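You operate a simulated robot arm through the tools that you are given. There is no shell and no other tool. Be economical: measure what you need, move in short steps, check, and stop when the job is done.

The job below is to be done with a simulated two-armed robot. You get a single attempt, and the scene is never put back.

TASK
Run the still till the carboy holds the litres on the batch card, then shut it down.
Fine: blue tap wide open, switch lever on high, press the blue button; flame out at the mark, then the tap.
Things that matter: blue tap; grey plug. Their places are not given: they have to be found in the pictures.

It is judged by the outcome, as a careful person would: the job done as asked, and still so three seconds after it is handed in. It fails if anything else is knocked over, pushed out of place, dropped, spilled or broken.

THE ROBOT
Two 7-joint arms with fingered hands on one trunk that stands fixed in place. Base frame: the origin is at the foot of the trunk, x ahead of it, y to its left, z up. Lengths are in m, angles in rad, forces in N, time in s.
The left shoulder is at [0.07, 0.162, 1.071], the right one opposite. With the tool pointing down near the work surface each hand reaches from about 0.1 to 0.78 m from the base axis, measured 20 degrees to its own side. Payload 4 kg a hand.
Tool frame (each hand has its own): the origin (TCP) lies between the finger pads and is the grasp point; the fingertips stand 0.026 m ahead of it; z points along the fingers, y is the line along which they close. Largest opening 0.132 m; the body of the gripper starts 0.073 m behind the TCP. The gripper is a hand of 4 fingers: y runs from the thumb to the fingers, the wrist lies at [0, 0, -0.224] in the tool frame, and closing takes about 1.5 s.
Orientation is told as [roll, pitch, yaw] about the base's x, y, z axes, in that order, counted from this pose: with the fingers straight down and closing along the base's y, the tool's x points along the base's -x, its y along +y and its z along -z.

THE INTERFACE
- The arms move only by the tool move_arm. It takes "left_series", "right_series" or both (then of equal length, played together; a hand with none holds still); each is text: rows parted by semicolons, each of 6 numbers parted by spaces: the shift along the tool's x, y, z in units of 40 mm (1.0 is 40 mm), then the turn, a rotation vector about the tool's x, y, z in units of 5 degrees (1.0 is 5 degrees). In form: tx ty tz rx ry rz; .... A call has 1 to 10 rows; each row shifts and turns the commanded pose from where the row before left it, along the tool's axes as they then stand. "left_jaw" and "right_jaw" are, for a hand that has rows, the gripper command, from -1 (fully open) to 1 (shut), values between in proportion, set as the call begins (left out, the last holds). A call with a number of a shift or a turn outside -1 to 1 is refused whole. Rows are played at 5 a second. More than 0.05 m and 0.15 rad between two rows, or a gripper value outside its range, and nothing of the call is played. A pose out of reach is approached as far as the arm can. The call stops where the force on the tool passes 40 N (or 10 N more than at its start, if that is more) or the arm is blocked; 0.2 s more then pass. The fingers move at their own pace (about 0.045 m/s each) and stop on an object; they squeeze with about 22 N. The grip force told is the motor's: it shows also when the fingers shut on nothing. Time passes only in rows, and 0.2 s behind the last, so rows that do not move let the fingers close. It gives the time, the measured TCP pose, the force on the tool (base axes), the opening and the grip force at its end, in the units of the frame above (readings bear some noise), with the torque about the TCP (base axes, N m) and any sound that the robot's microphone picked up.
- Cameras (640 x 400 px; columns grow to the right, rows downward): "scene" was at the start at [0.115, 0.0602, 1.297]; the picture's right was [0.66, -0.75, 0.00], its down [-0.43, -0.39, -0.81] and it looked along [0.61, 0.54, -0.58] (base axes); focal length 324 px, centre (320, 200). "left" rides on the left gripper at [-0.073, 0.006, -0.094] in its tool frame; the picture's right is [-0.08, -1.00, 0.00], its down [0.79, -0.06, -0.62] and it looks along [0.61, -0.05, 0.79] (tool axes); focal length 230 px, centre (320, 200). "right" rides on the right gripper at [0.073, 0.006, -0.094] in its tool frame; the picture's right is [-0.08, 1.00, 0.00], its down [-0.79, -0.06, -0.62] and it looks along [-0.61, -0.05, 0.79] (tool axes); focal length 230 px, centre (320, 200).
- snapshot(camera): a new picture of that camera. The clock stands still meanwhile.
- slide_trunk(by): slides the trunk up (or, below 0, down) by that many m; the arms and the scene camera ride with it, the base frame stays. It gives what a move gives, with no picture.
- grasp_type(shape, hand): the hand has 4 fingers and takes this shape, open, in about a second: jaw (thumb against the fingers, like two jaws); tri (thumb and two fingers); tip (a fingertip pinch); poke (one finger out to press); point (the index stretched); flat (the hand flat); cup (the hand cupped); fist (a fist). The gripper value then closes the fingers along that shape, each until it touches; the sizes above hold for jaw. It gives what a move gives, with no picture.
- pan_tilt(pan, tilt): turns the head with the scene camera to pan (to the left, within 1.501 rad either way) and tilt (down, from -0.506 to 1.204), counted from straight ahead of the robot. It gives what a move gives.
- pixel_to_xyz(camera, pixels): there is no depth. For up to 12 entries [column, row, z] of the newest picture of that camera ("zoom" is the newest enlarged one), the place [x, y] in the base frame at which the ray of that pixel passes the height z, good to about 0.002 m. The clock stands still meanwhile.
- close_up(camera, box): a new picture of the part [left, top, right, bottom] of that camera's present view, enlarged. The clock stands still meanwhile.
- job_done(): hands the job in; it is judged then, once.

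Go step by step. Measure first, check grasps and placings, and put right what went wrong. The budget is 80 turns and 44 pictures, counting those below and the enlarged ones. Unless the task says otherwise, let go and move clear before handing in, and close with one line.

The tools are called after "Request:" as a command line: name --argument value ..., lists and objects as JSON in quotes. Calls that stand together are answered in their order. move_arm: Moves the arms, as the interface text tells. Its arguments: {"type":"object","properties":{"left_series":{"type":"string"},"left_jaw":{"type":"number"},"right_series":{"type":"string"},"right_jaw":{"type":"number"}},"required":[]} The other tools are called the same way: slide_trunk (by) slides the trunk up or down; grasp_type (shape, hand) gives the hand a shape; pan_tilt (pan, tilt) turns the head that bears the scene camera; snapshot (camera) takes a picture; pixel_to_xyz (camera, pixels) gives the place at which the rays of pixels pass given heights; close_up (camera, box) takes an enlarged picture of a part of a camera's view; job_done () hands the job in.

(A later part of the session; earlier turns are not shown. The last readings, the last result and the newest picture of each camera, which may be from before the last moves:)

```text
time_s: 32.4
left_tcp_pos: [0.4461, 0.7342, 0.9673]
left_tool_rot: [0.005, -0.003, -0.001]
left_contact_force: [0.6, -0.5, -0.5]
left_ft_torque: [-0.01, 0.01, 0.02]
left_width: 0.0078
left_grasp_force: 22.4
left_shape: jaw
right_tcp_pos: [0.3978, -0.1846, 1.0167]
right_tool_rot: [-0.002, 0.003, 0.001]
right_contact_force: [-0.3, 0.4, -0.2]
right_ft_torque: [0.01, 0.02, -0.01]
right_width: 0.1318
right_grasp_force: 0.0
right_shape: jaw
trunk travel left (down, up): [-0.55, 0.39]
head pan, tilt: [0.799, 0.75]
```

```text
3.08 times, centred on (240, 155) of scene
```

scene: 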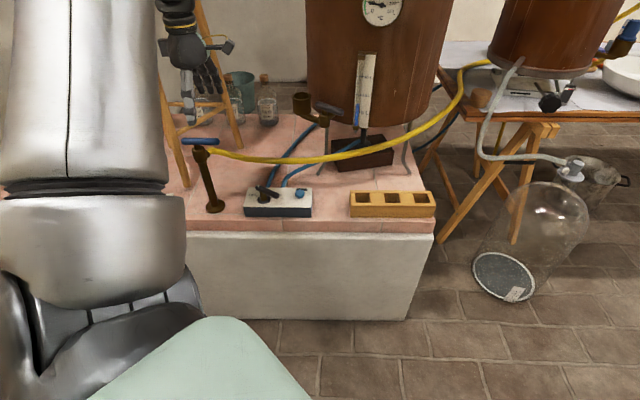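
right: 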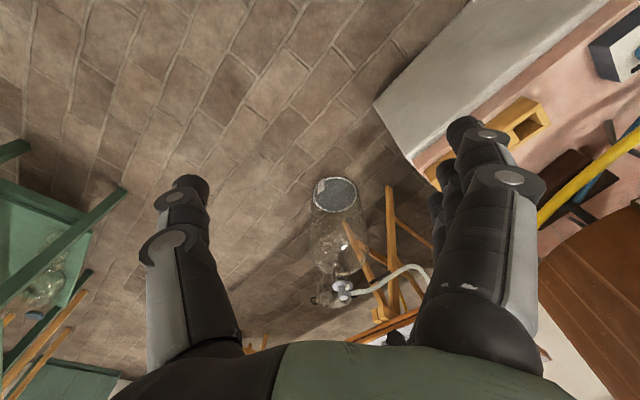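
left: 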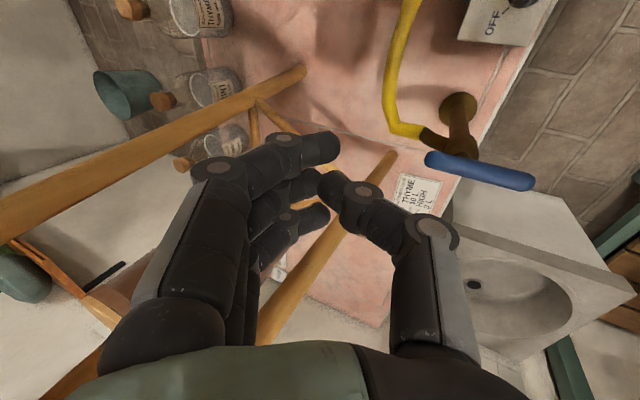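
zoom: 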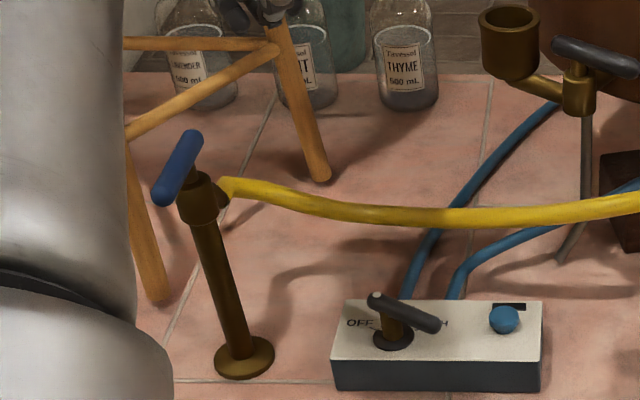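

The bar now points along the outlet, towards the robot. I'll lower the closed fingers beside its near end and nudge towards −x to confirm the stop.

Request:
move_arm --left_series "0 0.6 0 0 0 0;0 0 1 0 0 0;0 0 1 0 0 0;0 0 1 0 0 0;0 0 0.3 0 0 0;0.5 0 0 0 0 0;0.25 0 0 0 0 0;0.25 0 0 0 0 0"

Request:
move_arm --left_series "0.2 0 0 0 0 0;0.2 0 0 0 0 0;0.2 0 0 0 0 0"

Request:
snapshot --camera "left"

```text
time_s: 34.2
left_tcp_pos: [0.4059, 0.7595, 0.835]
left_tool_rot: [0.003, -0.003, -0.001]
left_contact_force: [-0.1, -0.9, 0.6]
left_ft_torque: [0.01, 0.01, 0.01]
left_width: 0.008
left_grasp_force: 21.8
left_shape: jaw
right_tcp_pos: [0.396, -0.1848, 1.0171]
right_tool_rot: [-0.003, -0.002, -0.002]
right_contact_force: [0.0, 0.6, 0.5]
right_ft_torque: [0.02, 0.02, -0.02]
right_width: 0.132
right_grasp_force: 0.1
right_shape: jaw
trunk travel left (down, up): [-0.55, 0.39]
head pan, tilt: [0.799, 0.75]
```

```text
time_s: 35.0
left_tcp_pos: [0.385, 0.7565, 0.8373]
left_tool_rot: [0.006, -0.005, -0.003]
left_contact_force: [10.1, -4.0, 7.8]
left_ft_torque: [0.09, 0.15, -0.07]
left_width: 0.0076
left_grasp_force: 22.1
left_shape: jaw
right_tcp_pos: [0.3976, -0.1866, 1.0166]
right_tool_rot: [-0.001, 0.002, 0.0]
right_contact_force: [1.0, 0.2, 0.2]
right_ft_torque: [-0.01, -0.04, 0.0]
right_width: 0.1318
right_grasp_force: 0.0
right_shape: jaw
trunk travel left (down, up): [-0.55, 0.39]
head pan, tilt: [0.799, 0.75]
```

```text
11 pictures are left
```

left: 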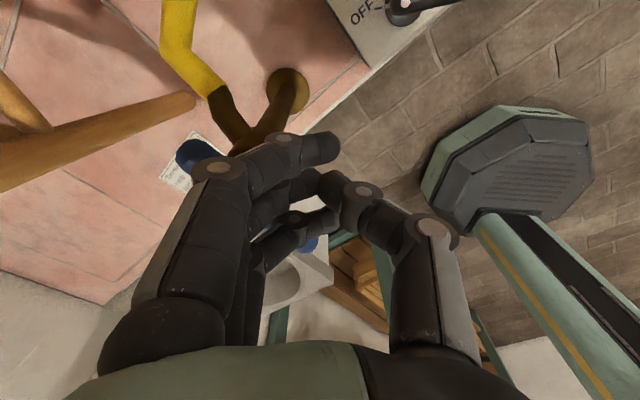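

Contact came where expected, at 10 N. A little more push will show whether the bar resists.

Request:
move_arm --left_series "0.2 0 0 0 0 0;0.2 0 0 0 0 0"

```text
time_s: 35.6
left_tcp_pos: [0.3702, 0.756, 0.841]
left_tool_rot: [0.009, -0.006, -0.006]
left_contact_force: [15.4, -5.9, 28.3]
left_ft_torque: [0.5, 0.44, -0.24]
left_width: 0.0073
left_grasp_force: 21.1
left_shape: jaw
right_tcp_pos: [0.3962, -0.1895, 1.0156]
right_tool_rot: [0.004, -0.001, 0.0]
right_contact_force: [-0.4, -0.2, 0.3]
right_ft_torque: [-0.02, 0.02, -0.03]
right_width: 0.1318
right_grasp_force: 0.0
right_shape: jaw
trunk travel left (down, up): [-0.55, 0.39]
head pan, tilt: [0.799, 0.75]
```

The push rose to 15 N sideways and 28 N up with the bar resisting, so the tap is at its open stop. I'll back off, rise and go over the control box to read the lever dial.

Request:
move_arm --left_series "-0.5 0 -0.1 0 0 0;-0.5 0 0 0 0 0;-0.5 0 -0.5 0 0 0;0 0 -1 0 0 0;-1 -0.5 0 0 0 0;-0.75 -0.7 0 0 0 0;0 -0.7 0 0 0 0"

Request:
snapshot --camera "left"

```text
time_s: 37.2
left_tcp_pos: [0.5033, 0.7027, 0.8983]
left_tool_rot: [0.021, -0.038, 0.012]
left_contact_force: [-0.3, -0.2, -0.2]
left_ft_torque: [-0.03, 0.02, -0.02]
left_width: 0.0077
left_grasp_force: 22.0
left_shape: jaw
left hand out of reach, approached as far as the arm can: row 7
right_tcp_pos: [0.3951, -0.1857, 1.0175]
right_tool_rot: [0.001, 0.001, 0.0]
right_contact_force: [-0.7, 0.3, 0.0]
right_ft_torque: [0.03, -0.03, 0.0]
right_width: 0.1319
right_grasp_force: 0.0
right_shape: jaw
trunk travel left (down, up): [-0.55, 0.39]
head pan, tilt: [0.799, 0.75]
```

```text
10 pictures are left
```

left: 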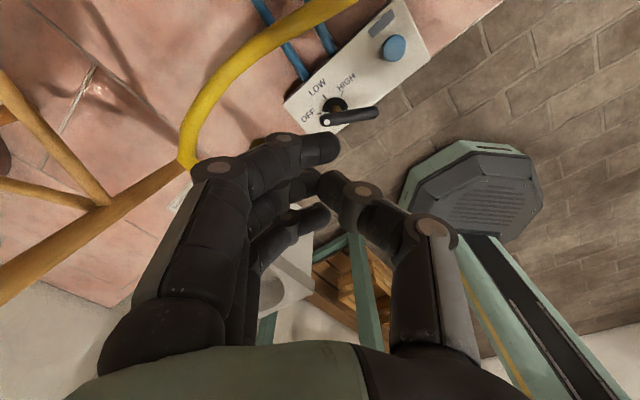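

The dial reads clearly: OFF at (307,117), LOW at (317,87), HIGH at (347,82), with the lever's white-dot end towards OFF and its long grip to (375,112). I'll triangulate the lever and button using both views.

Request:
pixel_to_xyz --camera "left" --pixels '[[336, 104, 0.645], [326, 122, 0.67], [326, 122, 0.7], [375, 112, 0.67], [375, 112, 0.7], [394, 48, 0.65], [394, 48, 0.67], [307, 117, 0.645], [317, 87, 0.645], [347, 82, 0.645]]'

Request:
pixel_to_xyz --camera "zoom" --pixels '[[376, 300, 0.67], [376, 300, 0.7], [434, 325, 0.67], [434, 325, 0.7], [505, 318, 0.65], [505, 318, 0.67], [394, 340, 0.645], [360, 322, 0.645], [540, 303, 0.645]]'

```text
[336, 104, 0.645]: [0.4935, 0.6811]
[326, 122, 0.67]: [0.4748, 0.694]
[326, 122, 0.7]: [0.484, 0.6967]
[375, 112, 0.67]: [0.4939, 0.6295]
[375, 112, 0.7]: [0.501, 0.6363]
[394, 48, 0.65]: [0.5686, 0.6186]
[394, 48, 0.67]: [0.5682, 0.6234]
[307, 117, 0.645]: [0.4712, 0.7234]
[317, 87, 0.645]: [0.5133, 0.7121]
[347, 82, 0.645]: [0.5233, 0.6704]
```

```text
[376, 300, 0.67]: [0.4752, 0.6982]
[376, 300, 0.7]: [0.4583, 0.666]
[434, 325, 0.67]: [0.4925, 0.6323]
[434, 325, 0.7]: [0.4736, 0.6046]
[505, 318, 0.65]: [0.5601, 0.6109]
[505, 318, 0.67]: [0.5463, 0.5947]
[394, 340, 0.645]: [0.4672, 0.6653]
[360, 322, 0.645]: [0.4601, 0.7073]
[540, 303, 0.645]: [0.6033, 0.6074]
```

Both views agree at z=0.67: the lever runs from (0.475,0.696), the white dot end, to (0.493,0.631). The axis is near (0.481,0.681), and HIGH needs about 120° clockwise. The button is at (0.565,0.615), z≈0.645. I'll place the closed fingers on the +x side of the grip, first staying high.

Request:
move_arm --left_series "-0.5 -0.6 0 0.24 0.43 0.14;-0.5 -0.6 0 0 0 0;-0.5 -0.5 0 0 0 0;0 0 1 0 0 0;0 0 1 0 0 0;0 0 1 0 0 0"

```text
time_s: 38.6
left_tcp_pos: [0.5515, 0.6132, 0.7792]
left_tool_rot: [-0.019, 0.034, -0.013]
left_contact_force: [-0.2, 0.0, -0.2]
left_ft_torque: [-0.04, 0.0, 0.03]
left_width: 0.0074
left_grasp_force: 21.7
left_shape: jaw
right_tcp_pos: [0.397, -0.1853, 1.0176]
right_tool_rot: [-0.002, 0.002, 0.002]
right_contact_force: [0.6, 0.3, -0.2]
right_ft_torque: [-0.02, 0.01, 0.01]
right_width: 0.132
right_grasp_force: 0.1
right_shape: jaw
trunk travel left (down, up): [-0.55, 0.39]
head pan, tilt: [0.799, 0.75]
```

Tracking is good. I'll undo the small rotation, centre at (0.56,0.635) and lower to z≈0.688.

Request:
move_arm --left_series "-0.2 0.55 0 -0.24 -0.43 -0.14;0 0 1 0 0 0;0 0 1 0 0 0;0 0 0.3 0 0 0"

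Request:
snapshot --camera "left"

```text
time_s: 39.2
left_tcp_pos: [0.5593, 0.6339, 0.7539]
left_tool_rot: [0.002, -0.011, -0.007]
left_contact_force: [-14.6, -9.1, 11.9]
left_ft_torque: [1.08, -2.51, -0.75]
left_width: 0.0074
left_grasp_force: 22.5
left_shape: jaw
left hand out of reach, approached as far as the arm can: row 3
right_tcp_pos: [0.3939, -0.1869, 1.0163]
right_tool_rot: [-0.001, -0.002, 0.0]
right_contact_force: [0.1, 0.5, -1.0]
right_ft_torque: [-0.03, 0.01, -0.01]
right_width: 0.132
right_grasp_force: 0.1
right_shape: jaw
trunk travel left (down, up): [-0.55, 0.39]
head pan, tilt: [0.799, 0.75]
stopped in row 3 (left hand): the force on the tool passed its limit at 103 N (the readings are from after the stop); the commanded pose is now the measured one
```

```text
9 pictures are left
```

left: 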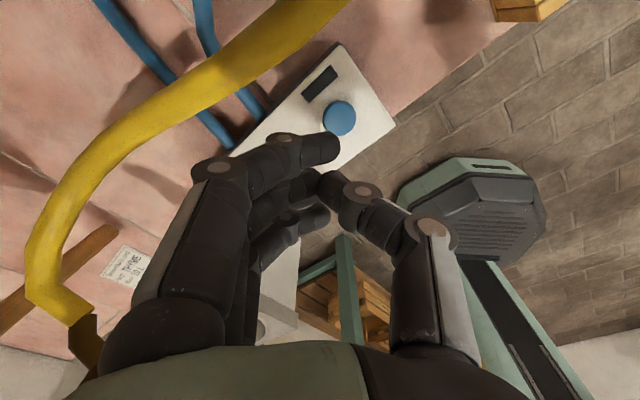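

The hand stopped on a hard contact; the torque puts it well above the TCP, on the +x or +y side, so probably the spigot or still. I'll lift straight away and locate those parts.

Request:
move_arm --left_series "0 0 -1 0 0 0;0.5 0 -0.5 0 0 0"

Request:
pixel_to_xyz --camera "zoom" --pixels '[[510, 50, 0.75], [510, 50, 0.8], [510, 50, 0.85], [595, 55, 0.8], [595, 55, 0.85], [560, 45, 0.85], [440, 215, 0.7], [440, 215, 0.75]]'

Request:
snapshot --camera "scene"

```text
time_s: 39.8
left_tcp_pos: [0.5391, 0.6352, 0.8107]
left_tool_rot: [0.002, -0.01, -0.009]
left_contact_force: [-0.1, -0.6, -1.3]
left_ft_torque: [-0.03, 0.0, -0.01]
left_width: 0.0078
left_grasp_force: 22.3
left_shape: jaw
right_tcp_pos: [0.3951, -0.1872, 1.0159]
right_tool_rot: [-0.002, 0.0, 0.0]
right_contact_force: [-0.2, -0.9, 0.5]
right_ft_torque: [0.02, -0.02, -0.01]
right_width: 0.1318
right_grasp_force: 0.1
right_shape: jaw
trunk travel left (down, up): [-0.55, 0.39]
head pan, tilt: [0.799, 0.75]
```

```text
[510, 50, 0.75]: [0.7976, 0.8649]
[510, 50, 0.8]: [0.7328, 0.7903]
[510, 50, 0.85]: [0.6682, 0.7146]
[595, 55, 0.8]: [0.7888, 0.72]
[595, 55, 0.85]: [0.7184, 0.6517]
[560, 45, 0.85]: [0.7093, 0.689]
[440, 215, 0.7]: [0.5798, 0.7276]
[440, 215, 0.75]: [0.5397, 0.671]
```

```text
8 pictures are left
```

scene: 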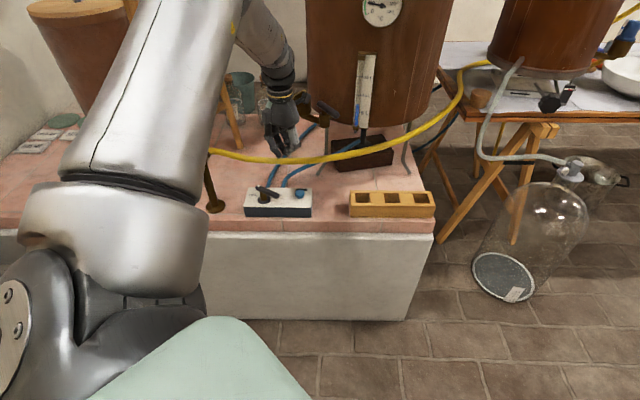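

The contact point works out to the hand camera at about (0.64,0.64,0.86), against the black handle of the still's spigot; the scene view shows it looking unchanged. I'll back away and yaw −90° so the camera faces −y, clear of the still.

Request:
move_arm --left_series "0.5 -0.8 -0.5 0 0 0;0 0 -0.5 0 0 1;0 0 0 0 0 1;0 0 0 0 0 1;0 0 0 0 0 1;0 0 0 0 0 1;0 0 0 0 0 1;0 0 0 0 0 1;0 0 0 0 0 1;0 0 0 0 0 1"

Request:
move_arm --left_series "0 0 0 0 0 1;0 0 0 0 0 1;0 0 0 0 0 1;0 0 0 0 0 1;0 0 0 0 0 1;0 0 0 0 0 1;0 0 0 0 0 1;0 0 0 0 0 1;0 0 0 0 0 1"

```text
time_s: 42.0
left_tcp_pos: [0.5374, 0.6449, 0.8165]
left_tool_rot: [0.004, -0.011, -0.793]
left_contact_force: [-0.1, -0.2, 0.1]
left_ft_torque: [-0.02, 0.0, 0.02]
left_width: 0.0075
left_grasp_force: 21.9
left_shape: jaw
left hand out of reach, approached as far as the arm can: row 8, 9, 10
right_tcp_pos: [0.3962, -0.184, 1.015]
right_tool_rot: [-0.002, 0.001, 0.002]
right_contact_force: [0.1, -0.3, 0.4]
right_ft_torque: [0.01, -0.01, 0.0]
right_width: 0.1318
right_grasp_force: 0.1
right_shape: jaw
trunk travel left (down, up): [-0.55, 0.39]
head pan, tilt: [0.799, 0.75]
```

```text
time_s: 44.0
left_tcp_pos: [0.5445, 0.6705, 0.8368]
left_tool_rot: [0.009, 0.001, -1.578]
left_contact_force: [0.2, -0.4, -0.3]
left_ft_torque: [0.0, 0.03, -0.01]
left_width: 0.0075
left_grasp_force: 22.4
left_shape: jaw
left hand out of reach, approached as far as the arm can: row 1, 2, 3, 5, 8, 9
right_tcp_pos: [0.396, -0.1845, 1.0166]
right_tool_rot: [-0.004, 0.003, 0.001]
right_contact_force: [-0.1, 0.3, 0.5]
right_ft_torque: [0.01, 0.02, 0.0]
right_width: 0.1319
right_grasp_force: 0.0
right_shape: jaw
trunk travel left (down, up): [-0.55, 0.39]
head pan, tilt: [0.799, 0.75]
```

Yaw −90° is reached, though position drifted to (0.545,0.671,0.837). Lower poses track better, so I'll step down and inward.

Request:
move_arm --left_series "-0.3 -0.2 0.8 0 0 0;-0.3 -0.2 0.8 0 0 0"

```text
time_s: 44.6
left_tcp_pos: [0.545, 0.6704, 0.8361]
left_tool_rot: [0.007, 0.0, -1.575]
left_contact_force: [-0.1, 0.1, -0.4]
left_ft_torque: [0.02, 0.0, 0.0]
left_width: 0.0075
left_grasp_force: 21.9
left_shape: jaw
left hand out of reach, approached as far as the arm can: row 1, 2
right_tcp_pos: [0.3968, -0.1845, 1.0166]
right_tool_rot: [-0.003, 0.0, 0.001]
right_contact_force: [-0.6, -0.2, -0.1]
right_ft_torque: [0.03, 0.03, 0.02]
right_width: 0.1318
right_grasp_force: 0.2
right_shape: jaw
trunk travel left (down, up): [-0.55, 0.39]
head pan, tilt: [0.799, 0.75]
```

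It's stuck on a joint limit at that yaw. Instead I'll return to yaw 0 and pitch the fingers 30° forward; that lifts the camera above the TCP, away from the spigot, and shortens the reach.

Request:
move_arm --left_series "0 -0.8 -0.6 0 0 0;0 0 0 0 0 -1;0 0 0 0 0 -1;0 0 0 0 0 -1;0 0 0 0 0 -1;0 0 0 0 0 -1;0 0 0 0 0 -1;0 0 0 0 0 -1;0 0 0 0 0 -1;0 0 0 0 0 -1"

Request:
move_arm --left_series "0 0 0 0 0 -1;0 0 0 0 0 -1;0 0 0 0 0 -1;0 0 0 0 0 -1;0 0 0 0 0 -1;0 0 0 0 0 -1;0 0 0 0 0 -1;0 0 0 0 0 -1;0 0 0 0 0 -1"

```text
time_s: 46.8
left_tcp_pos: [0.5216, 0.684, 0.8603]
left_tool_rot: [0.008, -0.004, -0.787]
left_contact_force: [0.0, 0.3, -0.2]
left_ft_torque: [0.0, -0.03, -0.03]
left_width: 0.0075
left_grasp_force: 22.7
left_shape: jaw
left hand out of reach, approached as far as the arm can: row 1
right_tcp_pos: [0.3978, -0.1855, 1.0165]
right_tool_rot: [-0.002, 0.002, 0.001]
right_contact_force: [0.9, 0.1, -0.7]
right_ft_torque: [-0.04, 0.01, 0.0]
right_width: 0.1318
right_grasp_force: 0.1
right_shape: jaw
trunk travel left (down, up): [-0.55, 0.39]
head pan, tilt: [0.799, 0.75]
```

```text
time_s: 48.8
left_tcp_pos: [0.52, 0.6844, 0.8608]
left_tool_rot: [0.003, -0.008, -0.005]
left_contact_force: [0.8, 0.3, 0.0]
left_ft_torque: [-0.04, 0.01, 0.02]
left_width: 0.0076
left_grasp_force: 22.6
left_shape: jaw
right_tcp_pos: [0.3957, -0.1838, 1.0153]
right_tool_rot: [-0.002, 0.004, -0.001]
right_contact_force: [1.2, 0.9, -0.7]
right_ft_torque: [0.02, 0.0, 0.01]
right_width: 0.1318
right_grasp_force: 0.0
right_shape: jaw
trunk travel left (down, up): [-0.55, 0.39]
head pan, tilt: [0.799, 0.75]
```

Yaw is back to 0. Now I'll pitch the fingers forward 30° and bring y to about 0.62.

Request:
move_arm --left_series "0 -0.8 0 0 -1 0;0 -0.8 0 0 -1 0;0 0 0 0 -1 0;0 0 0 0 -1 0;0 0 0 0 -1 0;0 0 0 0 -1 0"

```text
time_s: 50.2
left_tcp_pos: [0.5409, 0.7002, 0.8688]
left_tool_rot: [0.038, -0.482, 0.006]
left_contact_force: [-1.2, -0.5, -0.3]
left_ft_torque: [0.01, 0.03, 0.0]
left_width: 0.0076
left_grasp_force: 22.4
left_shape: jaw
left hand out of reach, approached as far as the arm can: row 1, 2
right_tcp_pos: [0.3968, -0.1852, 1.016]
right_tool_rot: [-0.002, 0.001, 0.0]
right_contact_force: [-0.1, 0.2, 0.7]
right_ft_torque: [0.02, -0.03, -0.01]
right_width: 0.1318
right_grasp_force: 0.0
right_shape: jaw
trunk travel left (down, up): [-0.55, 0.39]
head pan, tilt: [0.799, 0.75]
```

Pitch is −0.48 rad. I'll move in y now and lower a little.

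Request:
move_arm --left_series "0 -0.6 0.4 0 0 0;0 -0.7 0.4 0 0 0;0 -0.7 0.4 0 0 0"

```text
time_s: 51.0
left_tcp_pos: [0.566, 0.6231, 0.8221]
left_tool_rot: [0.036, -0.479, 0.006]
left_contact_force: [-0.4, -0.2, 0.4]
left_ft_torque: [0.03, 0.01, 0.03]
left_width: 0.0075
left_grasp_force: 22.1
left_shape: jaw
right_tcp_pos: [0.3971, -0.1855, 1.0148]
right_tool_rot: [-0.002, 0.003, 0.001]
right_contact_force: [0.3, -0.3, -0.2]
right_ft_torque: [0.01, -0.02, -0.02]
right_width: 0.1317
right_grasp_force: 0.0
right_shape: jaw
trunk travel left (down, up): [-0.55, 0.39]
head pan, tilt: [0.799, 0.75]
```

Camera is now only +0.02 m ahead of the TCP. I'll lower to z≈0.70 with the lowest fingertip on the +x side of the lever grip.

Request:
move_arm --left_series "0.58 0.1 0.85 0 0 0;0.58 0.1 0.85 0 0 0;0.48 0 0.93 0 0 0"

Request:
snapshot --camera "left"

```text
time_s: 51.8
left_tcp_pos: [0.5561, 0.6345, 0.6984]
left_tool_rot: [0.035, -0.478, 0.009]
left_contact_force: [0.0, 0.0, -0.1]
left_ft_torque: [-0.02, 0.04, 0.02]
left_width: 0.0074
left_grasp_force: 22.5
left_shape: jaw
right_tcp_pos: [0.3961, -0.1842, 1.0156]
right_tool_rot: [0.0, 0.003, -0.001]
right_contact_force: [0.7, -0.5, 1.0]
right_ft_torque: [-0.02, 0.0, 0.01]
right_width: 0.1319
right_grasp_force: 0.1
right_shape: jaw
trunk travel left (down, up): [-0.55, 0.39]
head pan, tilt: [0.799, 0.75]
```

```text
7 pictures are left
```

left: 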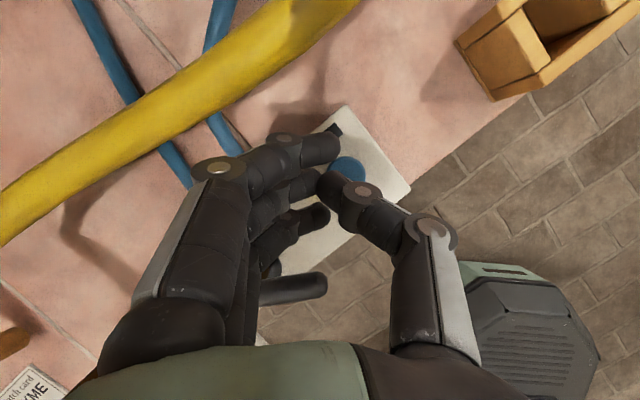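

The picture shows the lever grip at (290,285), just on the −x side of the lowest fingertip, as planned. I'll sweep the arc towards HIGH.

Request:
move_arm --left_series "0.33 0 -0.17 0 0 0;0.33 0 -0.17 0 0 0;0.39 0.04 -0.2 0 0 0;0.39 0.04 -0.2 0 0 0"

Request:
move_arm --left_series "0.25 0.14 -0.13 0 0 0;0.26 0.14 -0.135 0 0 0;0.29 0.28 -0.15 0 0 0;0.11 0.3 -0.06 0 0 0"

Request:
snapshot --camera "left"

```text
time_s: 52.8
left_tcp_pos: [0.4908, 0.6367, 0.6979]
left_tool_rot: [0.036, -0.481, 0.008]
left_contact_force: [0.5, 1.3, 3.1]
left_ft_torque: [0.08, 0.05, -0.02]
left_width: 0.0077
left_grasp_force: 22.2
left_shape: jaw
right_tcp_pos: [0.3958, -0.1853, 1.016]
right_tool_rot: [-0.003, 0.001, 0.0]
right_contact_force: [-0.2, -0.6, -0.5]
right_ft_torque: [0.01, 0.0, -0.03]
right_width: 0.1317
right_grasp_force: 0.1
right_shape: jaw
trunk travel left (down, up): [-0.55, 0.39]
head pan, tilt: [0.799, 0.75]
```

```text
time_s: 53.8
left_tcp_pos: [0.4486, 0.6697, 0.6983]
left_tool_rot: [0.036, -0.479, 0.009]
left_contact_force: [-1.1, 0.0, 0.8]
left_ft_torque: [0.01, 0.02, 0.02]
left_width: 0.0075
left_grasp_force: 22.0
left_shape: jaw
right_tcp_pos: [0.3951, -0.1839, 1.0166]
right_tool_rot: [-0.003, 0.003, 0.001]
right_contact_force: [-0.2, 0.7, 1.2]
right_ft_torque: [-0.01, -0.03, 0.0]
right_width: 0.1318
right_grasp_force: 0.0
right_shape: jaw
trunk travel left (down, up): [-0.55, 0.39]
head pan, tilt: [0.799, 0.75]
```

```text
6 pictures are left
```

left: 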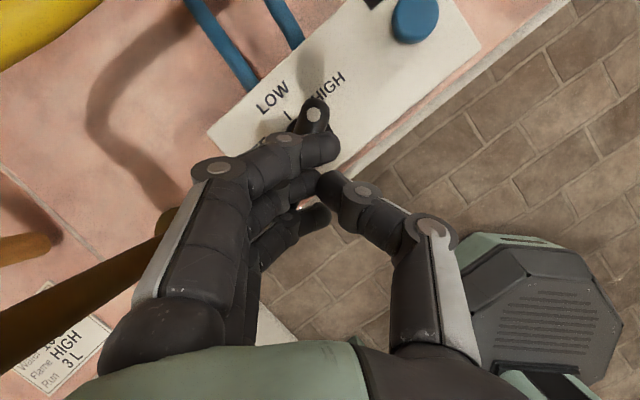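

The white dot at (312,113) now points at HIGH (330,88). I'll nudge slightly further in +y to feel the stop, without a picture.

Request:
move_arm --left_series "0 0.15 0 0 0 0;0 0.15 0 0 0 0"

```text
time_s: 54.4
left_tcp_pos: [0.4499, 0.6789, 0.7015]
left_tool_rot: [0.036, -0.482, 0.006]
left_contact_force: [-1.0, -7.2, 8.0]
left_ft_torque: [-0.1, 0.05, 0.0]
left_width: 0.0079
left_grasp_force: 22.3
left_shape: jaw
right_tcp_pos: [0.3964, -0.1867, 1.0166]
right_tool_rot: [0.0, -0.001, 0.002]
right_contact_force: [0.3, -0.2, 0.4]
right_ft_torque: [-0.02, -0.02, 0.03]
right_width: 0.132
right_grasp_force: 0.1
right_shape: jaw
trunk travel left (down, up): [-0.55, 0.39]
head pan, tilt: [0.799, 0.75]
```

The lever resists at 7 N, so it's firmly on HIGH. Now I'll back off, rise and go over the blue button at (0.565,0.615), stopping just above it.

Request:
move_arm --left_series "0 -0.35 0 0 0 0;-0.46 0 -0.887 0 0 0;-0.72 -0.36 0.374 0 0 0;-0.72 -0.36 0.374 0 0 0;-0.72 -0.36 0.374 0 0 0;-0.72 -0.36 0.374 0 0 0;0.4 0 0.75 0 0 0"

Request:
snapshot --camera "left"

```text
time_s: 56.0
left_tcp_pos: [0.5807, 0.6141, 0.7027]
left_tool_rot: [0.037, -0.479, 0.009]
left_contact_force: [-0.7, -0.3, 0.5]
left_ft_torque: [0.01, -0.02, 0.02]
left_width: 0.0075
left_grasp_force: 21.9
left_shape: jaw
right_tcp_pos: [0.397, -0.1834, 1.0151]
right_tool_rot: [-0.002, 0.002, 0.003]
right_contact_force: [-0.4, 0.1, 0.8]
right_ft_torque: [0.0, -0.02, 0.02]
right_width: 0.1321
right_grasp_force: 0.1
right_shape: jaw
trunk travel left (down, up): [-0.55, 0.39]
head pan, tilt: [0.799, 0.75]
```

```text
5 pictures are left
```

left: 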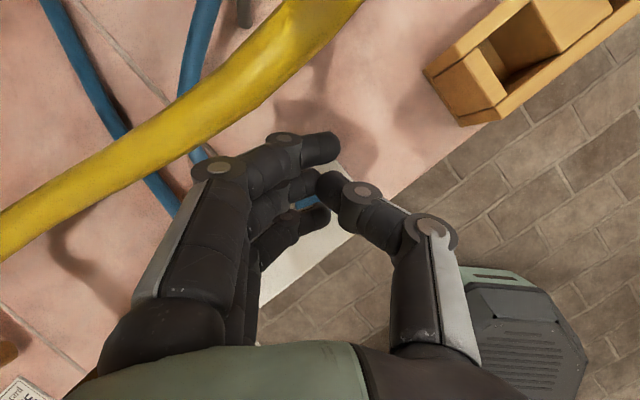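

The button shows at (305,200), just under the lowest fingertip. I'll shift 4 mm and press down slowly.

Request:
move_arm --left_series "-0.09 0.08 0.046 0 0 0;0.046 0 0.089 0 0 0;0.046 0 0.089 0 0 0;0.046 0 0.089 0 0 0;0.046 0 0.089 0 0 0"

```text
time_s: 57.2
left_tcp_pos: [0.5845, 0.616, 0.6873]
left_tool_rot: [0.034, -0.48, 0.007]
left_contact_force: [-0.7, -0.1, 0.0]
left_ft_torque: [0.01, 0.02, 0.02]
left_width: 0.0075
left_grasp_force: 22.2
left_shape: jaw
right_tcp_pos: [0.3964, -0.1859, 1.0158]
right_tool_rot: [-0.002, 0.001, -0.002]
right_contact_force: [0.0, 0.1, 0.3]
right_ft_torque: [-0.01, 0.02, -0.02]
right_width: 0.1321
right_grasp_force: 0.1
right_shape: jaw
trunk travel left (down, up): [-0.55, 0.39]
head pan, tilt: [0.799, 0.75]
```

No contact yet at z=0.687, so I'll continue down in 3 to 4 mm steps.

Request:
move_arm --left_series "0.046 0 0.089 0 0 0;0.046 0 0.089 0 0 0;0.035 0 0.067 0 0 0"

```text
time_s: 58.0
left_tcp_pos: [0.5839, 0.6175, 0.6772]
left_tool_rot: [0.037, -0.48, 0.005]
left_contact_force: [-1.0, 0.8, 3.5]
left_ft_torque: [0.0, 0.04, -0.02]
left_width: 0.0075
left_grasp_force: 21.6
left_shape: jaw
right_tcp_pos: [0.396, -0.1852, 1.0154]
right_tool_rot: [-0.003, 0.001, 0.003]
right_contact_force: [0.5, 0.0, -0.4]
right_ft_torque: [0.0, 0.04, 0.01]
right_width: 0.1319
right_grasp_force: 0.0
right_shape: jaw
trunk travel left (down, up): [-0.55, 0.39]
head pan, tilt: [0.799, 0.75]
```

Contact at 3.5 N. Pressing further.

Request:
move_arm --left_series "0.035 0 0.067 0 0 0;0.035 0 0.067 0 0 0"

```text
time_s: 58.6
left_tcp_pos: [0.5847, 0.6177, 0.6718]
left_tool_rot: [0.037, -0.484, 0.006]
left_contact_force: [1.2, 2.7, 9.2]
left_ft_torque: [0.1, 0.08, -0.04]
left_width: 0.0078
left_grasp_force: 22.3
left_shape: jaw
right_tcp_pos: [0.3954, -0.1853, 1.0159]
right_tool_rot: [0.0, -0.001, 0.002]
right_contact_force: [0.6, -0.1, 0.0]
right_ft_torque: [0.01, -0.02, -0.02]
right_width: 0.1318
right_grasp_force: 0.0
right_shape: jaw
trunk travel left (down, up): [-0.55, 0.39]
head pan, tilt: [0.799, 0.75]
heard: click
```

I heard a click, so the button has fired. I'll lift off, move back in −x, straighten the hand and open the jaw partway, ready to straddle the lever's grip for a quick flame-out.

Request:
move_arm --left_series "-0.46 0 -0.887 0 0 0;-0.46 0 -0.887 0 0 0;-0.23 0 -0.44 0 0 0;0.776 0 -0.4 0 0 0;0.776 0 -0.4 0 0 0;0.776 0 -0.4 0 0 0;0.776 0 -0.4 0 0 0;0 0 0 0.42 1 0;0 0 0 0 1 0;0 0 0 0 1 0" --left_jaw 0.1

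Request:
close_up --camera "scene" --box '[464, 240, 560, 310]'

```text
time_s: 60.8
left_tcp_pos: [0.4455, 0.611, 0.7702]
left_tool_rot: [0.0, -0.214, 0.009]
left_contact_force: [0.4, 0.2, -0.1]
left_ft_torque: [0.0, 0.03, -0.03]
left_width: 0.0587
left_grasp_force: 0.1
left_shape: jaw
right_tcp_pos: [0.3981, -0.1862, 1.0149]
right_tool_rot: [-0.002, 0.001, 0.0]
right_contact_force: [-0.1, -1.0, -0.3]
right_ft_torque: [0.01, 0.01, 0.0]
right_width: 0.1319
right_grasp_force: 0.0
right_shape: jaw
trunk travel left (down, up): [-0.55, 0.39]
head pan, tilt: [0.799, 0.75]
```

```text
5.71 times, centred on (512, 275) of scene
```

zoom: 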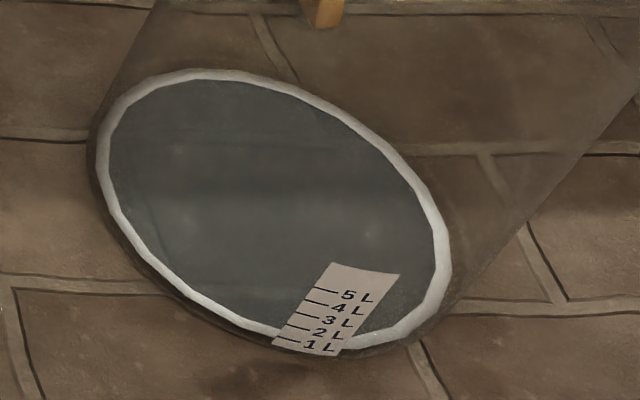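

No liquid shows yet; the scale marks 1 to 5 L are readable at (315,345) to (330,290) in the zoom. I'll finish straightening and get above the lever grip.

Request:
move_arm --left_series "0 0 0 0 0.85 0;0 0 0 0 0.85 0;0 0 0 0 0.75 0;0.4 0.65 0 0 0 0;0 0.65 0 0 0 0;0 0.68 0 0 0 0"

```text
time_s: 62.2
left_tcp_pos: [0.4286, 0.6905, 0.7687]
left_tool_rot: [-0.003, -0.004, 0.009]
left_contact_force: [0.0, 0.8, 0.3]
left_ft_torque: [-0.02, 0.01, -0.01]
left_width: 0.0589
left_grasp_force: 0.0
left_shape: jaw
right_tcp_pos: [0.3961, -0.1842, 1.0165]
right_tool_rot: [-0.001, 0.002, 0.0]
right_contact_force: [0.1, 0.4, 1.3]
right_ft_torque: [-0.01, -0.02, 0.0]
right_width: 0.1315
right_grasp_force: 0.1
right_shape: jaw
trunk travel left (down, up): [-0.55, 0.39]
head pan, tilt: [0.799, 0.75]
```

In place at (0.429,0.691). I'll lower gently to straddle the grip, stopping on contact.

Request:
move_arm --left_series "0 0 0.5 0 0 0;0 0 0.5 0 0 0;0 0 0.5 0 0 0;0 0 0.5 0 0 0;0 0 0.1 0 0 0"

Request:
snapshot --camera "scene"

```text
time_s: 63.4
left_tcp_pos: [0.4275, 0.6896, 0.6845]
left_tool_rot: [-0.001, -0.004, 0.01]
left_contact_force: [-0.1, -0.1, -0.9]
left_ft_torque: [-0.03, -0.01, 0.01]
left_width: 0.0591
left_grasp_force: 0.1
left_shape: jaw
right_tcp_pos: [0.3959, -0.1848, 1.0156]
right_tool_rot: [-0.001, 0.001, 0.001]
right_contact_force: [0.3, 0.8, -0.2]
right_ft_torque: [0.01, 0.03, -0.03]
right_width: 0.1319
right_grasp_force: 0.0
right_shape: jaw
trunk travel left (down, up): [-0.55, 0.39]
head pan, tilt: [0.799, 0.75]
```

```text
3 pictures are left
```

scene: 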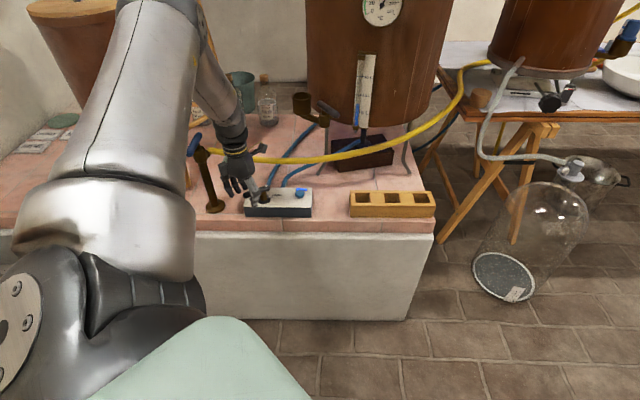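

The hand straddles the lever with no contact, and there's nothing visible in the carboy yet. I'll let time pass and listen for any sounds.

Request:
move_arm --left_series "0 0 0 0 0 0;0 0 0 0 0 0;0 0 0 0 0 0;0 0 0 0 0 0;0 0 0 0 0 0;0 0 0 0 0 0;0 0 0 0 0 0;0 0 0 0 0 0;0 0 0 0 0 0;0 0 0 0 0 0"

Request:
close_up --camera "scene" --box '[330, 0, 590, 310]'

```text
time_s: 65.6
left_tcp_pos: [0.428, 0.6903, 0.6854]
left_tool_rot: [-0.004, -0.004, 0.006]
left_contact_force: [-0.6, 0.0, -0.2]
left_ft_torque: [0.02, -0.02, -0.04]
left_width: 0.0591
left_grasp_force: 0.1
left_shape: jaw
right_tcp_pos: [0.3973, -0.1852, 1.0163]
right_tool_rot: [-0.002, 0.003, 0.001]
right_contact_force: [-0.2, 0.4, 0.6]
right_ft_torque: [0.01, 0.02, -0.01]
right_width: 0.1318
right_grasp_force: 0.1
right_shape: jaw
trunk travel left (down, up): [-0.55, 0.39]
head pan, tilt: [0.799, 0.75]
```

```text
1.29 times, centred on (460, 155) of scene
```

zoom: 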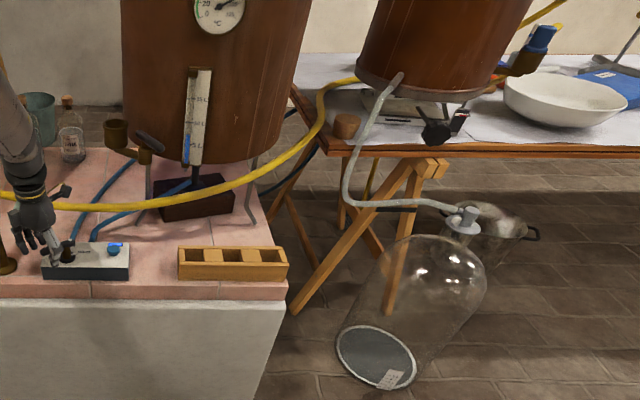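

The thermometer needle has swung up to around 90 °C and a blue lamp shows at the button, so the flame is lit. Distilling should start soon; I'll wait about 6.5 s and then read the level closely (2 pictures left).

Request:
move_arm --left_series "0 0 0 0 0 0;0 0 0 0 0 0;0 0 0 0 0 0;0 0 0 0 0 0;0 0 0 0 0 0;0 0 0 0 0 0;0 0 0 0 0 0;0 0 0 0 0 0;0 0 0 0 0 0;0 0 0 0 0 0"

Request:
move_arm --left_series "0 0 0 0 0 0;0 0 0 0 0 0;0 0 0 0 0 0;0 0 0 0 0 0;0 0 0 0 0 0;0 0 0 0 0 0;0 0 0 0 0 0;0 0 0 0 0 0;0 0 0 0 0 0;0 0 0 0 0 0"

Request:
move_arm --left_series "0 0 0 0 0 0;0 0 0 0 0 0;0 0 0 0 0 0;0 0 0 0 0 0;0 0 0 0 0 0;0 0 0 0 0 0;0 0 0 0 0 0;0 0 0 0 0 0;0 0 0 0 0 0;0 0 0 0 0 0"

Request:
close_up --camera "scene" --box '[464, 240, 560, 310]'

```text
time_s: 67.8
left_tcp_pos: [0.4268, 0.6897, 0.6851]
left_tool_rot: [-0.002, -0.002, 0.009]
left_contact_force: [0.2, -0.7, 0.3]
left_ft_torque: [-0.01, 0.03, 0.03]
left_width: 0.0592
left_grasp_force: 0.1
left_shape: jaw
right_tcp_pos: [0.3959, -0.1851, 1.0165]
right_tool_rot: [0.0, 0.0, -0.001]
right_contact_force: [0.4, -0.2, 0.0]
right_ft_torque: [0.0, -0.03, -0.03]
right_width: 0.132
right_grasp_force: 0.1
right_shape: jaw
trunk travel left (down, up): [-0.55, 0.39]
head pan, tilt: [0.799, 0.75]
```

```text
time_s: 70.0
left_tcp_pos: [0.4271, 0.6889, 0.6859]
left_tool_rot: [-0.001, -0.004, 0.01]
left_contact_force: [-0.5, -0.5, -1.1]
left_ft_torque: [0.03, 0.0, 0.02]
left_width: 0.0588
left_grasp_force: 0.1
left_shape: jaw
right_tcp_pos: [0.3969, -0.1862, 1.0167]
right_tool_rot: [-0.004, 0.001, -0.002]
right_contact_force: [0.2, 0.4, -0.6]
right_ft_torque: [-0.01, 0.02, 0.03]
right_width: 0.1321
right_grasp_force: 0.1
right_shape: jaw
trunk travel left (down, up): [-0.55, 0.39]
head pan, tilt: [0.799, 0.75]
```

```text
time_s: 72.2
left_tcp_pos: [0.4275, 0.6886, 0.6869]
left_tool_rot: [0.0, -0.004, 0.008]
left_contact_force: [0.5, -0.2, -0.6]
left_ft_torque: [-0.01, 0.0, -0.01]
left_width: 0.0589
left_grasp_force: 0.2
left_shape: jaw
right_tcp_pos: [0.3962, -0.185, 1.0161]
right_tool_rot: [0.0, 0.001, -0.001]
right_contact_force: [1.3, 1.2, 0.1]
right_ft_torque: [0.0, 0.03, -0.04]
right_width: 0.1318
right_grasp_force: 0.1
right_shape: jaw
trunk travel left (down, up): [-0.55, 0.39]
head pan, tilt: [0.799, 0.75]
```

```text
5.71 times, centred on (512, 275) of scene
```

zoom: 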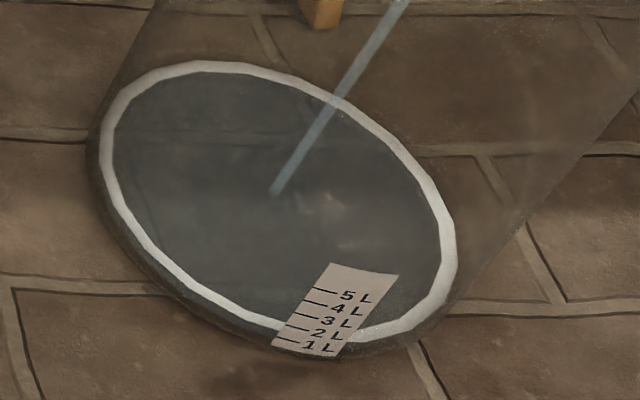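

Distillate is streaming in, and the surface ring has moved about (5,−8) px against roughly (9,−12.5) px per litre, so about 0.6 L at t=72.2. That suggests around 0.1 to 0.14 L/s. I'll wait six calls and use the last picture for a precise rate.

Request:
move_arm --left_series "0 0 0 0 0 0;0 0 0 0 0 0;0 0 0 0 0 0;0 0 0 0 0 0;0 0 0 0 0 0;0 0 0 0 0 0;0 0 0 0 0 0;0 0 0 0 0 0;0 0 0 0 0 0;0 0 0 0 0 0"

Request:
move_arm --left_series "0 0 0 0 0 0;0 0 0 0 0 0;0 0 0 0 0 0;0 0 0 0 0 0;0 0 0 0 0 0;0 0 0 0 0 0;0 0 0 0 0 0;0 0 0 0 0 0;0 0 0 0 0 0;0 0 0 0 0 0"

Request:
move_arm --left_series "0 0 0 0 0 0;0 0 0 0 0 0;0 0 0 0 0 0;0 0 0 0 0 0;0 0 0 0 0 0;0 0 0 0 0 0;0 0 0 0 0 0;0 0 0 0 0 0;0 0 0 0 0 0;0 0 0 0 0 0"

Request:
move_arm --left_series "0 0 0 0 0 0;0 0 0 0 0 0;0 0 0 0 0 0;0 0 0 0 0 0;0 0 0 0 0 0;0 0 0 0 0 0;0 0 0 0 0 0;0 0 0 0 0 0;0 0 0 0 0 0;0 0 0 0 0 0"

Request:
move_arm --left_series "0 0 0 0 0 0;0 0 0 0 0 0;0 0 0 0 0 0;0 0 0 0 0 0;0 0 0 0 0 0;0 0 0 0 0 0;0 0 0 0 0 0;0 0 0 0 0 0;0 0 0 0 0 0;0 0 0 0 0 0"

Request:
move_arm --left_series "0 0 0 0 0 0;0 0 0 0 0 0;0 0 0 0 0 0;0 0 0 0 0 0;0 0 0 0 0 0;0 0 0 0 0 0;0 0 0 0 0 0;0 0 0 0 0 0;0 0 0 0 0 0;0 0 0 0 0 0"

Request:
close_up --camera "scene" --box '[464, 240, 560, 310]'

```text
time_s: 74.4
left_tcp_pos: [0.4281, 0.6891, 0.6859]
left_tool_rot: [-0.002, -0.004, 0.008]
left_contact_force: [-0.1, 0.0, -0.1]
left_ft_torque: [0.03, -0.01, 0.0]
left_width: 0.059
left_grasp_force: 0.0
left_shape: jaw
right_tcp_pos: [0.3968, -0.1833, 1.0154]
right_tool_rot: [-0.003, 0.001, -0.001]
right_contact_force: [0.3, 0.6, 0.0]
right_ft_torque: [-0.02, -0.01, -0.02]
right_width: 0.1317
right_grasp_force: 0.1
right_shape: jaw
trunk travel left (down, up): [-0.55, 0.39]
head pan, tilt: [0.799, 0.75]
```

```text
time_s: 76.6
left_tcp_pos: [0.4271, 0.6905, 0.6855]
left_tool_rot: [0.0, -0.001, 0.009]
left_contact_force: [0.5, 0.9, -0.4]
left_ft_torque: [-0.01, -0.02, 0.0]
left_width: 0.0588
left_grasp_force: 0.1
left_shape: jaw
right_tcp_pos: [0.3972, -0.1848, 1.0161]
right_tool_rot: [-0.002, 0.001, 0.001]
right_contact_force: [-0.9, -0.1, -0.1]
right_ft_torque: [-0.04, 0.01, 0.01]
right_width: 0.1319
right_grasp_force: 0.0
right_shape: jaw
trunk travel left (down, up): [-0.55, 0.39]
head pan, tilt: [0.799, 0.75]
```

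```text
time_s: 78.8
left_tcp_pos: [0.4293, 0.6902, 0.6868]
left_tool_rot: [-0.002, -0.003, 0.008]
left_contact_force: [-0.3, 0.1, 0.1]
left_ft_torque: [-0.02, 0.02, -0.02]
left_width: 0.0589
left_grasp_force: 0.1
left_shape: jaw
right_tcp_pos: [0.3969, -0.1847, 1.0145]
right_tool_rot: [-0.001, 0.002, -0.003]
right_contact_force: [0.6, -0.2, -0.5]
right_ft_torque: [0.02, -0.01, 0.02]
right_width: 0.1319
right_grasp_force: 0.1
right_shape: jaw
trunk travel left (down, up): [-0.55, 0.39]
head pan, tilt: [0.799, 0.75]
```

```text
time_s: 81.0
left_tcp_pos: [0.427, 0.6904, 0.6856]
left_tool_rot: [-0.002, -0.003, 0.008]
left_contact_force: [-0.6, 0.0, 0.1]
left_ft_torque: [0.0, 0.02, 0.02]
left_width: 0.0587
left_grasp_force: 0.1
left_shape: jaw
right_tcp_pos: [0.3963, -0.1855, 1.0155]
right_tool_rot: [-0.003, 0.002, -0.001]
right_contact_force: [0.4, 1.4, -0.2]
right_ft_torque: [-0.02, -0.03, 0.0]
right_width: 0.132
right_grasp_force: 0.1
right_shape: jaw
trunk travel left (down, up): [-0.55, 0.39]
head pan, tilt: [0.799, 0.75]
```

```text
time_s: 83.2
left_tcp_pos: [0.429, 0.6902, 0.6856]
left_tool_rot: [-0.001, -0.003, 0.009]
left_contact_force: [-0.7, -0.1, -0.6]
left_ft_torque: [-0.01, 0.0, -0.01]
left_width: 0.059
left_grasp_force: 0.0
left_shape: jaw
right_tcp_pos: [0.3961, -0.1842, 1.0152]
right_tool_rot: [-0.001, 0.003, 0.0]
right_contact_force: [0.1, 0.4, 0.3]
right_ft_torque: [0.0, 0.01, -0.01]
right_width: 0.1318
right_grasp_force: 0.1
right_shape: jaw
trunk travel left (down, up): [-0.55, 0.39]
head pan, tilt: [0.799, 0.75]
```

```text
time_s: 85.4
left_tcp_pos: [0.4276, 0.6894, 0.6853]
left_tool_rot: [-0.002, -0.003, 0.009]
left_contact_force: [0.9, -0.1, 0.1]
left_ft_torque: [-0.06, -0.02, 0.0]
left_width: 0.0591
left_grasp_force: 0.1
left_shape: jaw
right_tcp_pos: [0.3967, -0.185, 1.0156]
right_tool_rot: [-0.002, 0.002, 0.002]
right_contact_force: [0.2, 0.3, 0.1]
right_ft_torque: [0.0, -0.01, 0.0]
right_width: 0.1316
right_grasp_force: 0.0
right_shape: jaw
trunk travel left (down, up): [-0.55, 0.39]
head pan, tilt: [0.799, 0.75]
```

```text
5.71 times, centred on (512, 275) of scene
```

zoom: 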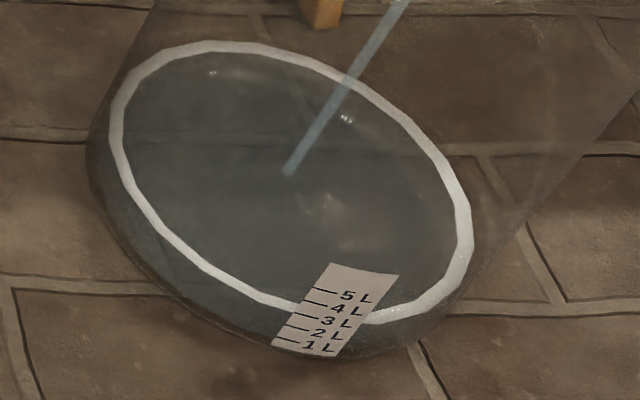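

The ring top moved from (205,70) to (225,42), about 2.4 L at t=85.4. That gives roughly 0.125 L/s from a start near 66.3 s, so 3 L should come at t≈90. I'll wait 2.2 s, then sweep the lever back along its arc to OFF to arrive at about 90 s.

Request:
move_arm --left_series "0 0 0.1 0 0 0;0 0 0.1 0 0 0;0 0 0 0 0 0;0 0 0 0 0 0;0 0 0 0 0 0;0 0 0 0 0 0;0 0 0 0 0 0;0 0 0 0 0 0;0 0 0 0 0 0;0 0 0 0 0 0"

Request:
move_arm --left_series "0 0 0 0 0 0;0 0 0 0 0 0;0.45 -0.35 0 0 0 0;0.2 -0.4 0 0 0 0;0.03 -0.3 0 0 0 0;-0.03 -0.3 0 0 0 0;-0.05 -0.28 0 0 0 0;-0.2 -0.22 0 0 0 0;-0.25 -0.18 0 0 0 0;-0.3 -0.08 0 0 0 0"

Request:
move_arm --left_series "-0.3 -0.02 0 0 0 0;-0.25 0 0 0 0 0;-0.2 0 0 0 0 0"

```text
time_s: 87.6
left_tcp_pos: [0.428, 0.6903, 0.6769]
left_tool_rot: [-0.002, -0.005, 0.009]
left_contact_force: [0.4, -0.3, -0.3]
left_ft_torque: [0.0, 0.04, -0.04]
left_width: 0.0588
left_grasp_force: 0.2
left_shape: jaw
right_tcp_pos: [0.396, -0.1844, 1.0171]
right_tool_rot: [-0.001, 0.002, -0.001]
right_contact_force: [-0.3, 0.7, -0.8]
right_ft_torque: [0.01, -0.02, 0.03]
right_width: 0.1318
right_grasp_force: 0.1
right_shape: jaw
trunk travel left (down, up): [-0.55, 0.39]
head pan, tilt: [0.799, 0.75]
```

```text
time_s: 89.8
left_tcp_pos: [0.4344, 0.6058, 0.6779]
left_tool_rot: [-0.002, -0.003, 0.009]
left_contact_force: [-1.2, 0.5, 0.0]
left_ft_torque: [-0.01, 0.01, -0.02]
left_width: 0.0587
left_grasp_force: 0.1
left_shape: jaw
right_tcp_pos: [0.397, -0.1842, 1.0149]
right_tool_rot: [-0.003, 0.002, 0.001]
right_contact_force: [1.0, 0.0, 1.0]
right_ft_torque: [-0.01, 0.0, -0.02]
right_width: 0.132
right_grasp_force: 0.1
right_shape: jaw
trunk travel left (down, up): [-0.55, 0.39]
head pan, tilt: [0.799, 0.75]
```

```text
time_s: 90.7
left_tcp_pos: [0.4507, 0.6044, 0.6776]
left_tool_rot: [0.001, 0.025, 0.024]
left_contact_force: [-26.0, -3.7, 18.9]
left_ft_torque: [0.99, -0.48, 1.18]
left_width: 0.0589
left_grasp_force: 0.0
left_shape: jaw
right_tcp_pos: [0.3933, -0.1888, 1.0175]
right_tool_rot: [0.001, 0.0, -0.003]
right_contact_force: [0.2, 0.5, 0.7]
right_ft_torque: [0.03, 0.04, 0.0]
right_width: 0.1318
right_grasp_force: 0.0
right_shape: jaw
trunk travel left (down, up): [-0.55, 0.39]
head pan, tilt: [0.799, 0.75]
stopped in row 3 (left hand): the force on the tool passed its limit at 42 N (the readings are from after the stop); the commanded pose is now the measured one
```

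The sweep ended on a firm stop at −26 N, TCP x≈0.45, where the OFF stop was predicted, so the lever is at OFF. I have no pictures left and will work by force readings. Next I'll rise, yaw +45° and close the tap with the same straddle-and-sweep.

Request:
move_arm --left_series "0.5 0 0 0 -0.29 0;0 0 -1 0 0 0;0 0 -1 0 0 0;0 0 -1 0 0 0;0 0 -1 0 0 0;0 0 -1 0 0 0;0.8 0 0 0 0 0;0.8 0 0 0 0 0;0 0 0 0 0 -1;0 0 0 0 0 -1"

Request:
move_arm --left_series "0 0 0 0 0 -1;0 0 0 0 0 -1;0 0 0 0 0 -1;0 0 0 0 0 -1;0 0 0 0 0 -1;0 0 0 0 0 -1;0 0 0 0 0 -0.72"

```text
time_s: 92.9
left_tcp_pos: [0.3706, 0.6047, 0.874]
left_tool_rot: [-0.003, -0.01, 0.193]
left_contact_force: [0.2, 0.2, 0.3]
left_ft_torque: [-0.01, 0.01, 0.0]
left_width: 0.0589
left_grasp_force: 0.1
left_shape: jaw
right_tcp_pos: [0.3956, -0.1859, 1.0151]
right_tool_rot: [0.0, 0.003, -0.001]
right_contact_force: [0.4, -0.1, 0.3]
right_ft_torque: [0.0, -0.02, 0.01]
right_width: 0.132
right_grasp_force: 0.1
right_shape: jaw
trunk travel left (down, up): [-0.55, 0.39]
head pan, tilt: [0.799, 0.75]
```

```text
time_s: 94.5
left_tcp_pos: [0.3711, 0.6045, 0.8745]
left_tool_rot: [-0.006, -0.004, 0.78]
left_contact_force: [0.2, 0.1, -0.4]
left_ft_torque: [0.03, 0.02, 0.01]
left_width: 0.059
left_grasp_force: 0.1
left_shape: jaw
right_tcp_pos: [0.3962, -0.1855, 1.0159]
right_tool_rot: [-0.001, 0.003, -0.003]
right_contact_force: [0.8, 0.0, -0.8]
right_ft_torque: [-0.01, 0.01, 0.0]
right_width: 0.1318
right_grasp_force: 0.0
right_shape: jaw
trunk travel left (down, up): [-0.55, 0.39]
head pan, tilt: [0.799, 0.75]
```

Yaw is +0.78 rad with no limits hit. I'll move above the tap bar's near end, staying above it.

Request:
move_arm --left_series "0 0 -0.4 0 0 0;-0.556 0.84 0 0 0 0;-0.556 0.84 0 0 0 0;-0.556 0.84 0 0 0 0;-0.556 0.84 0 0 0 0"

```text
time_s: 95.7
left_tcp_pos: [0.3402, 0.7626, 0.8874]
left_tool_rot: [-0.008, -0.003, 0.779]
left_contact_force: [-0.7, 0.8, 0.5]
left_ft_torque: [-0.04, 0.02, 0.01]
left_width: 0.0588
left_grasp_force: 0.0
left_shape: jaw
right_tcp_pos: [0.3964, -0.1845, 1.0167]
right_tool_rot: [-0.004, 0.003, -0.005]
right_contact_force: [-0.3, 0.5, -0.5]
right_ft_torque: [-0.05, 0.01, 0.0]
right_width: 0.1322
right_grasp_force: 0.1
right_shape: jaw
trunk travel left (down, up): [-0.55, 0.39]
head pan, tilt: [0.799, 0.75]
```

On target at (0.340,0.763,0.887). I'll descend to straddle the bar.

Request:
move_arm --left_series "0 0 0.5 0 0 0;0 0 0.5 0 0 0;0 0 0.5 0 0 0"

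```text
time_s: 96.5
left_tcp_pos: [0.3406, 0.763, 0.8288]
left_tool_rot: [-0.008, -0.004, 0.779]
left_contact_force: [-0.3, -0.2, 0.2]
left_ft_torque: [0.03, -0.04, -0.03]
left_width: 0.0589
left_grasp_force: 0.0
left_shape: jaw
right_tcp_pos: [0.3963, -0.1849, 1.0153]
right_tool_rot: [-0.002, 0.001, -0.001]
right_contact_force: [-0.4, -0.1, 0.4]
right_ft_torque: [-0.02, 0.02, -0.01]
right_width: 0.1321
right_grasp_force: 0.1
right_shape: jaw
trunk travel left (down, up): [-0.55, 0.39]
head pan, tilt: [0.799, 0.75]
```

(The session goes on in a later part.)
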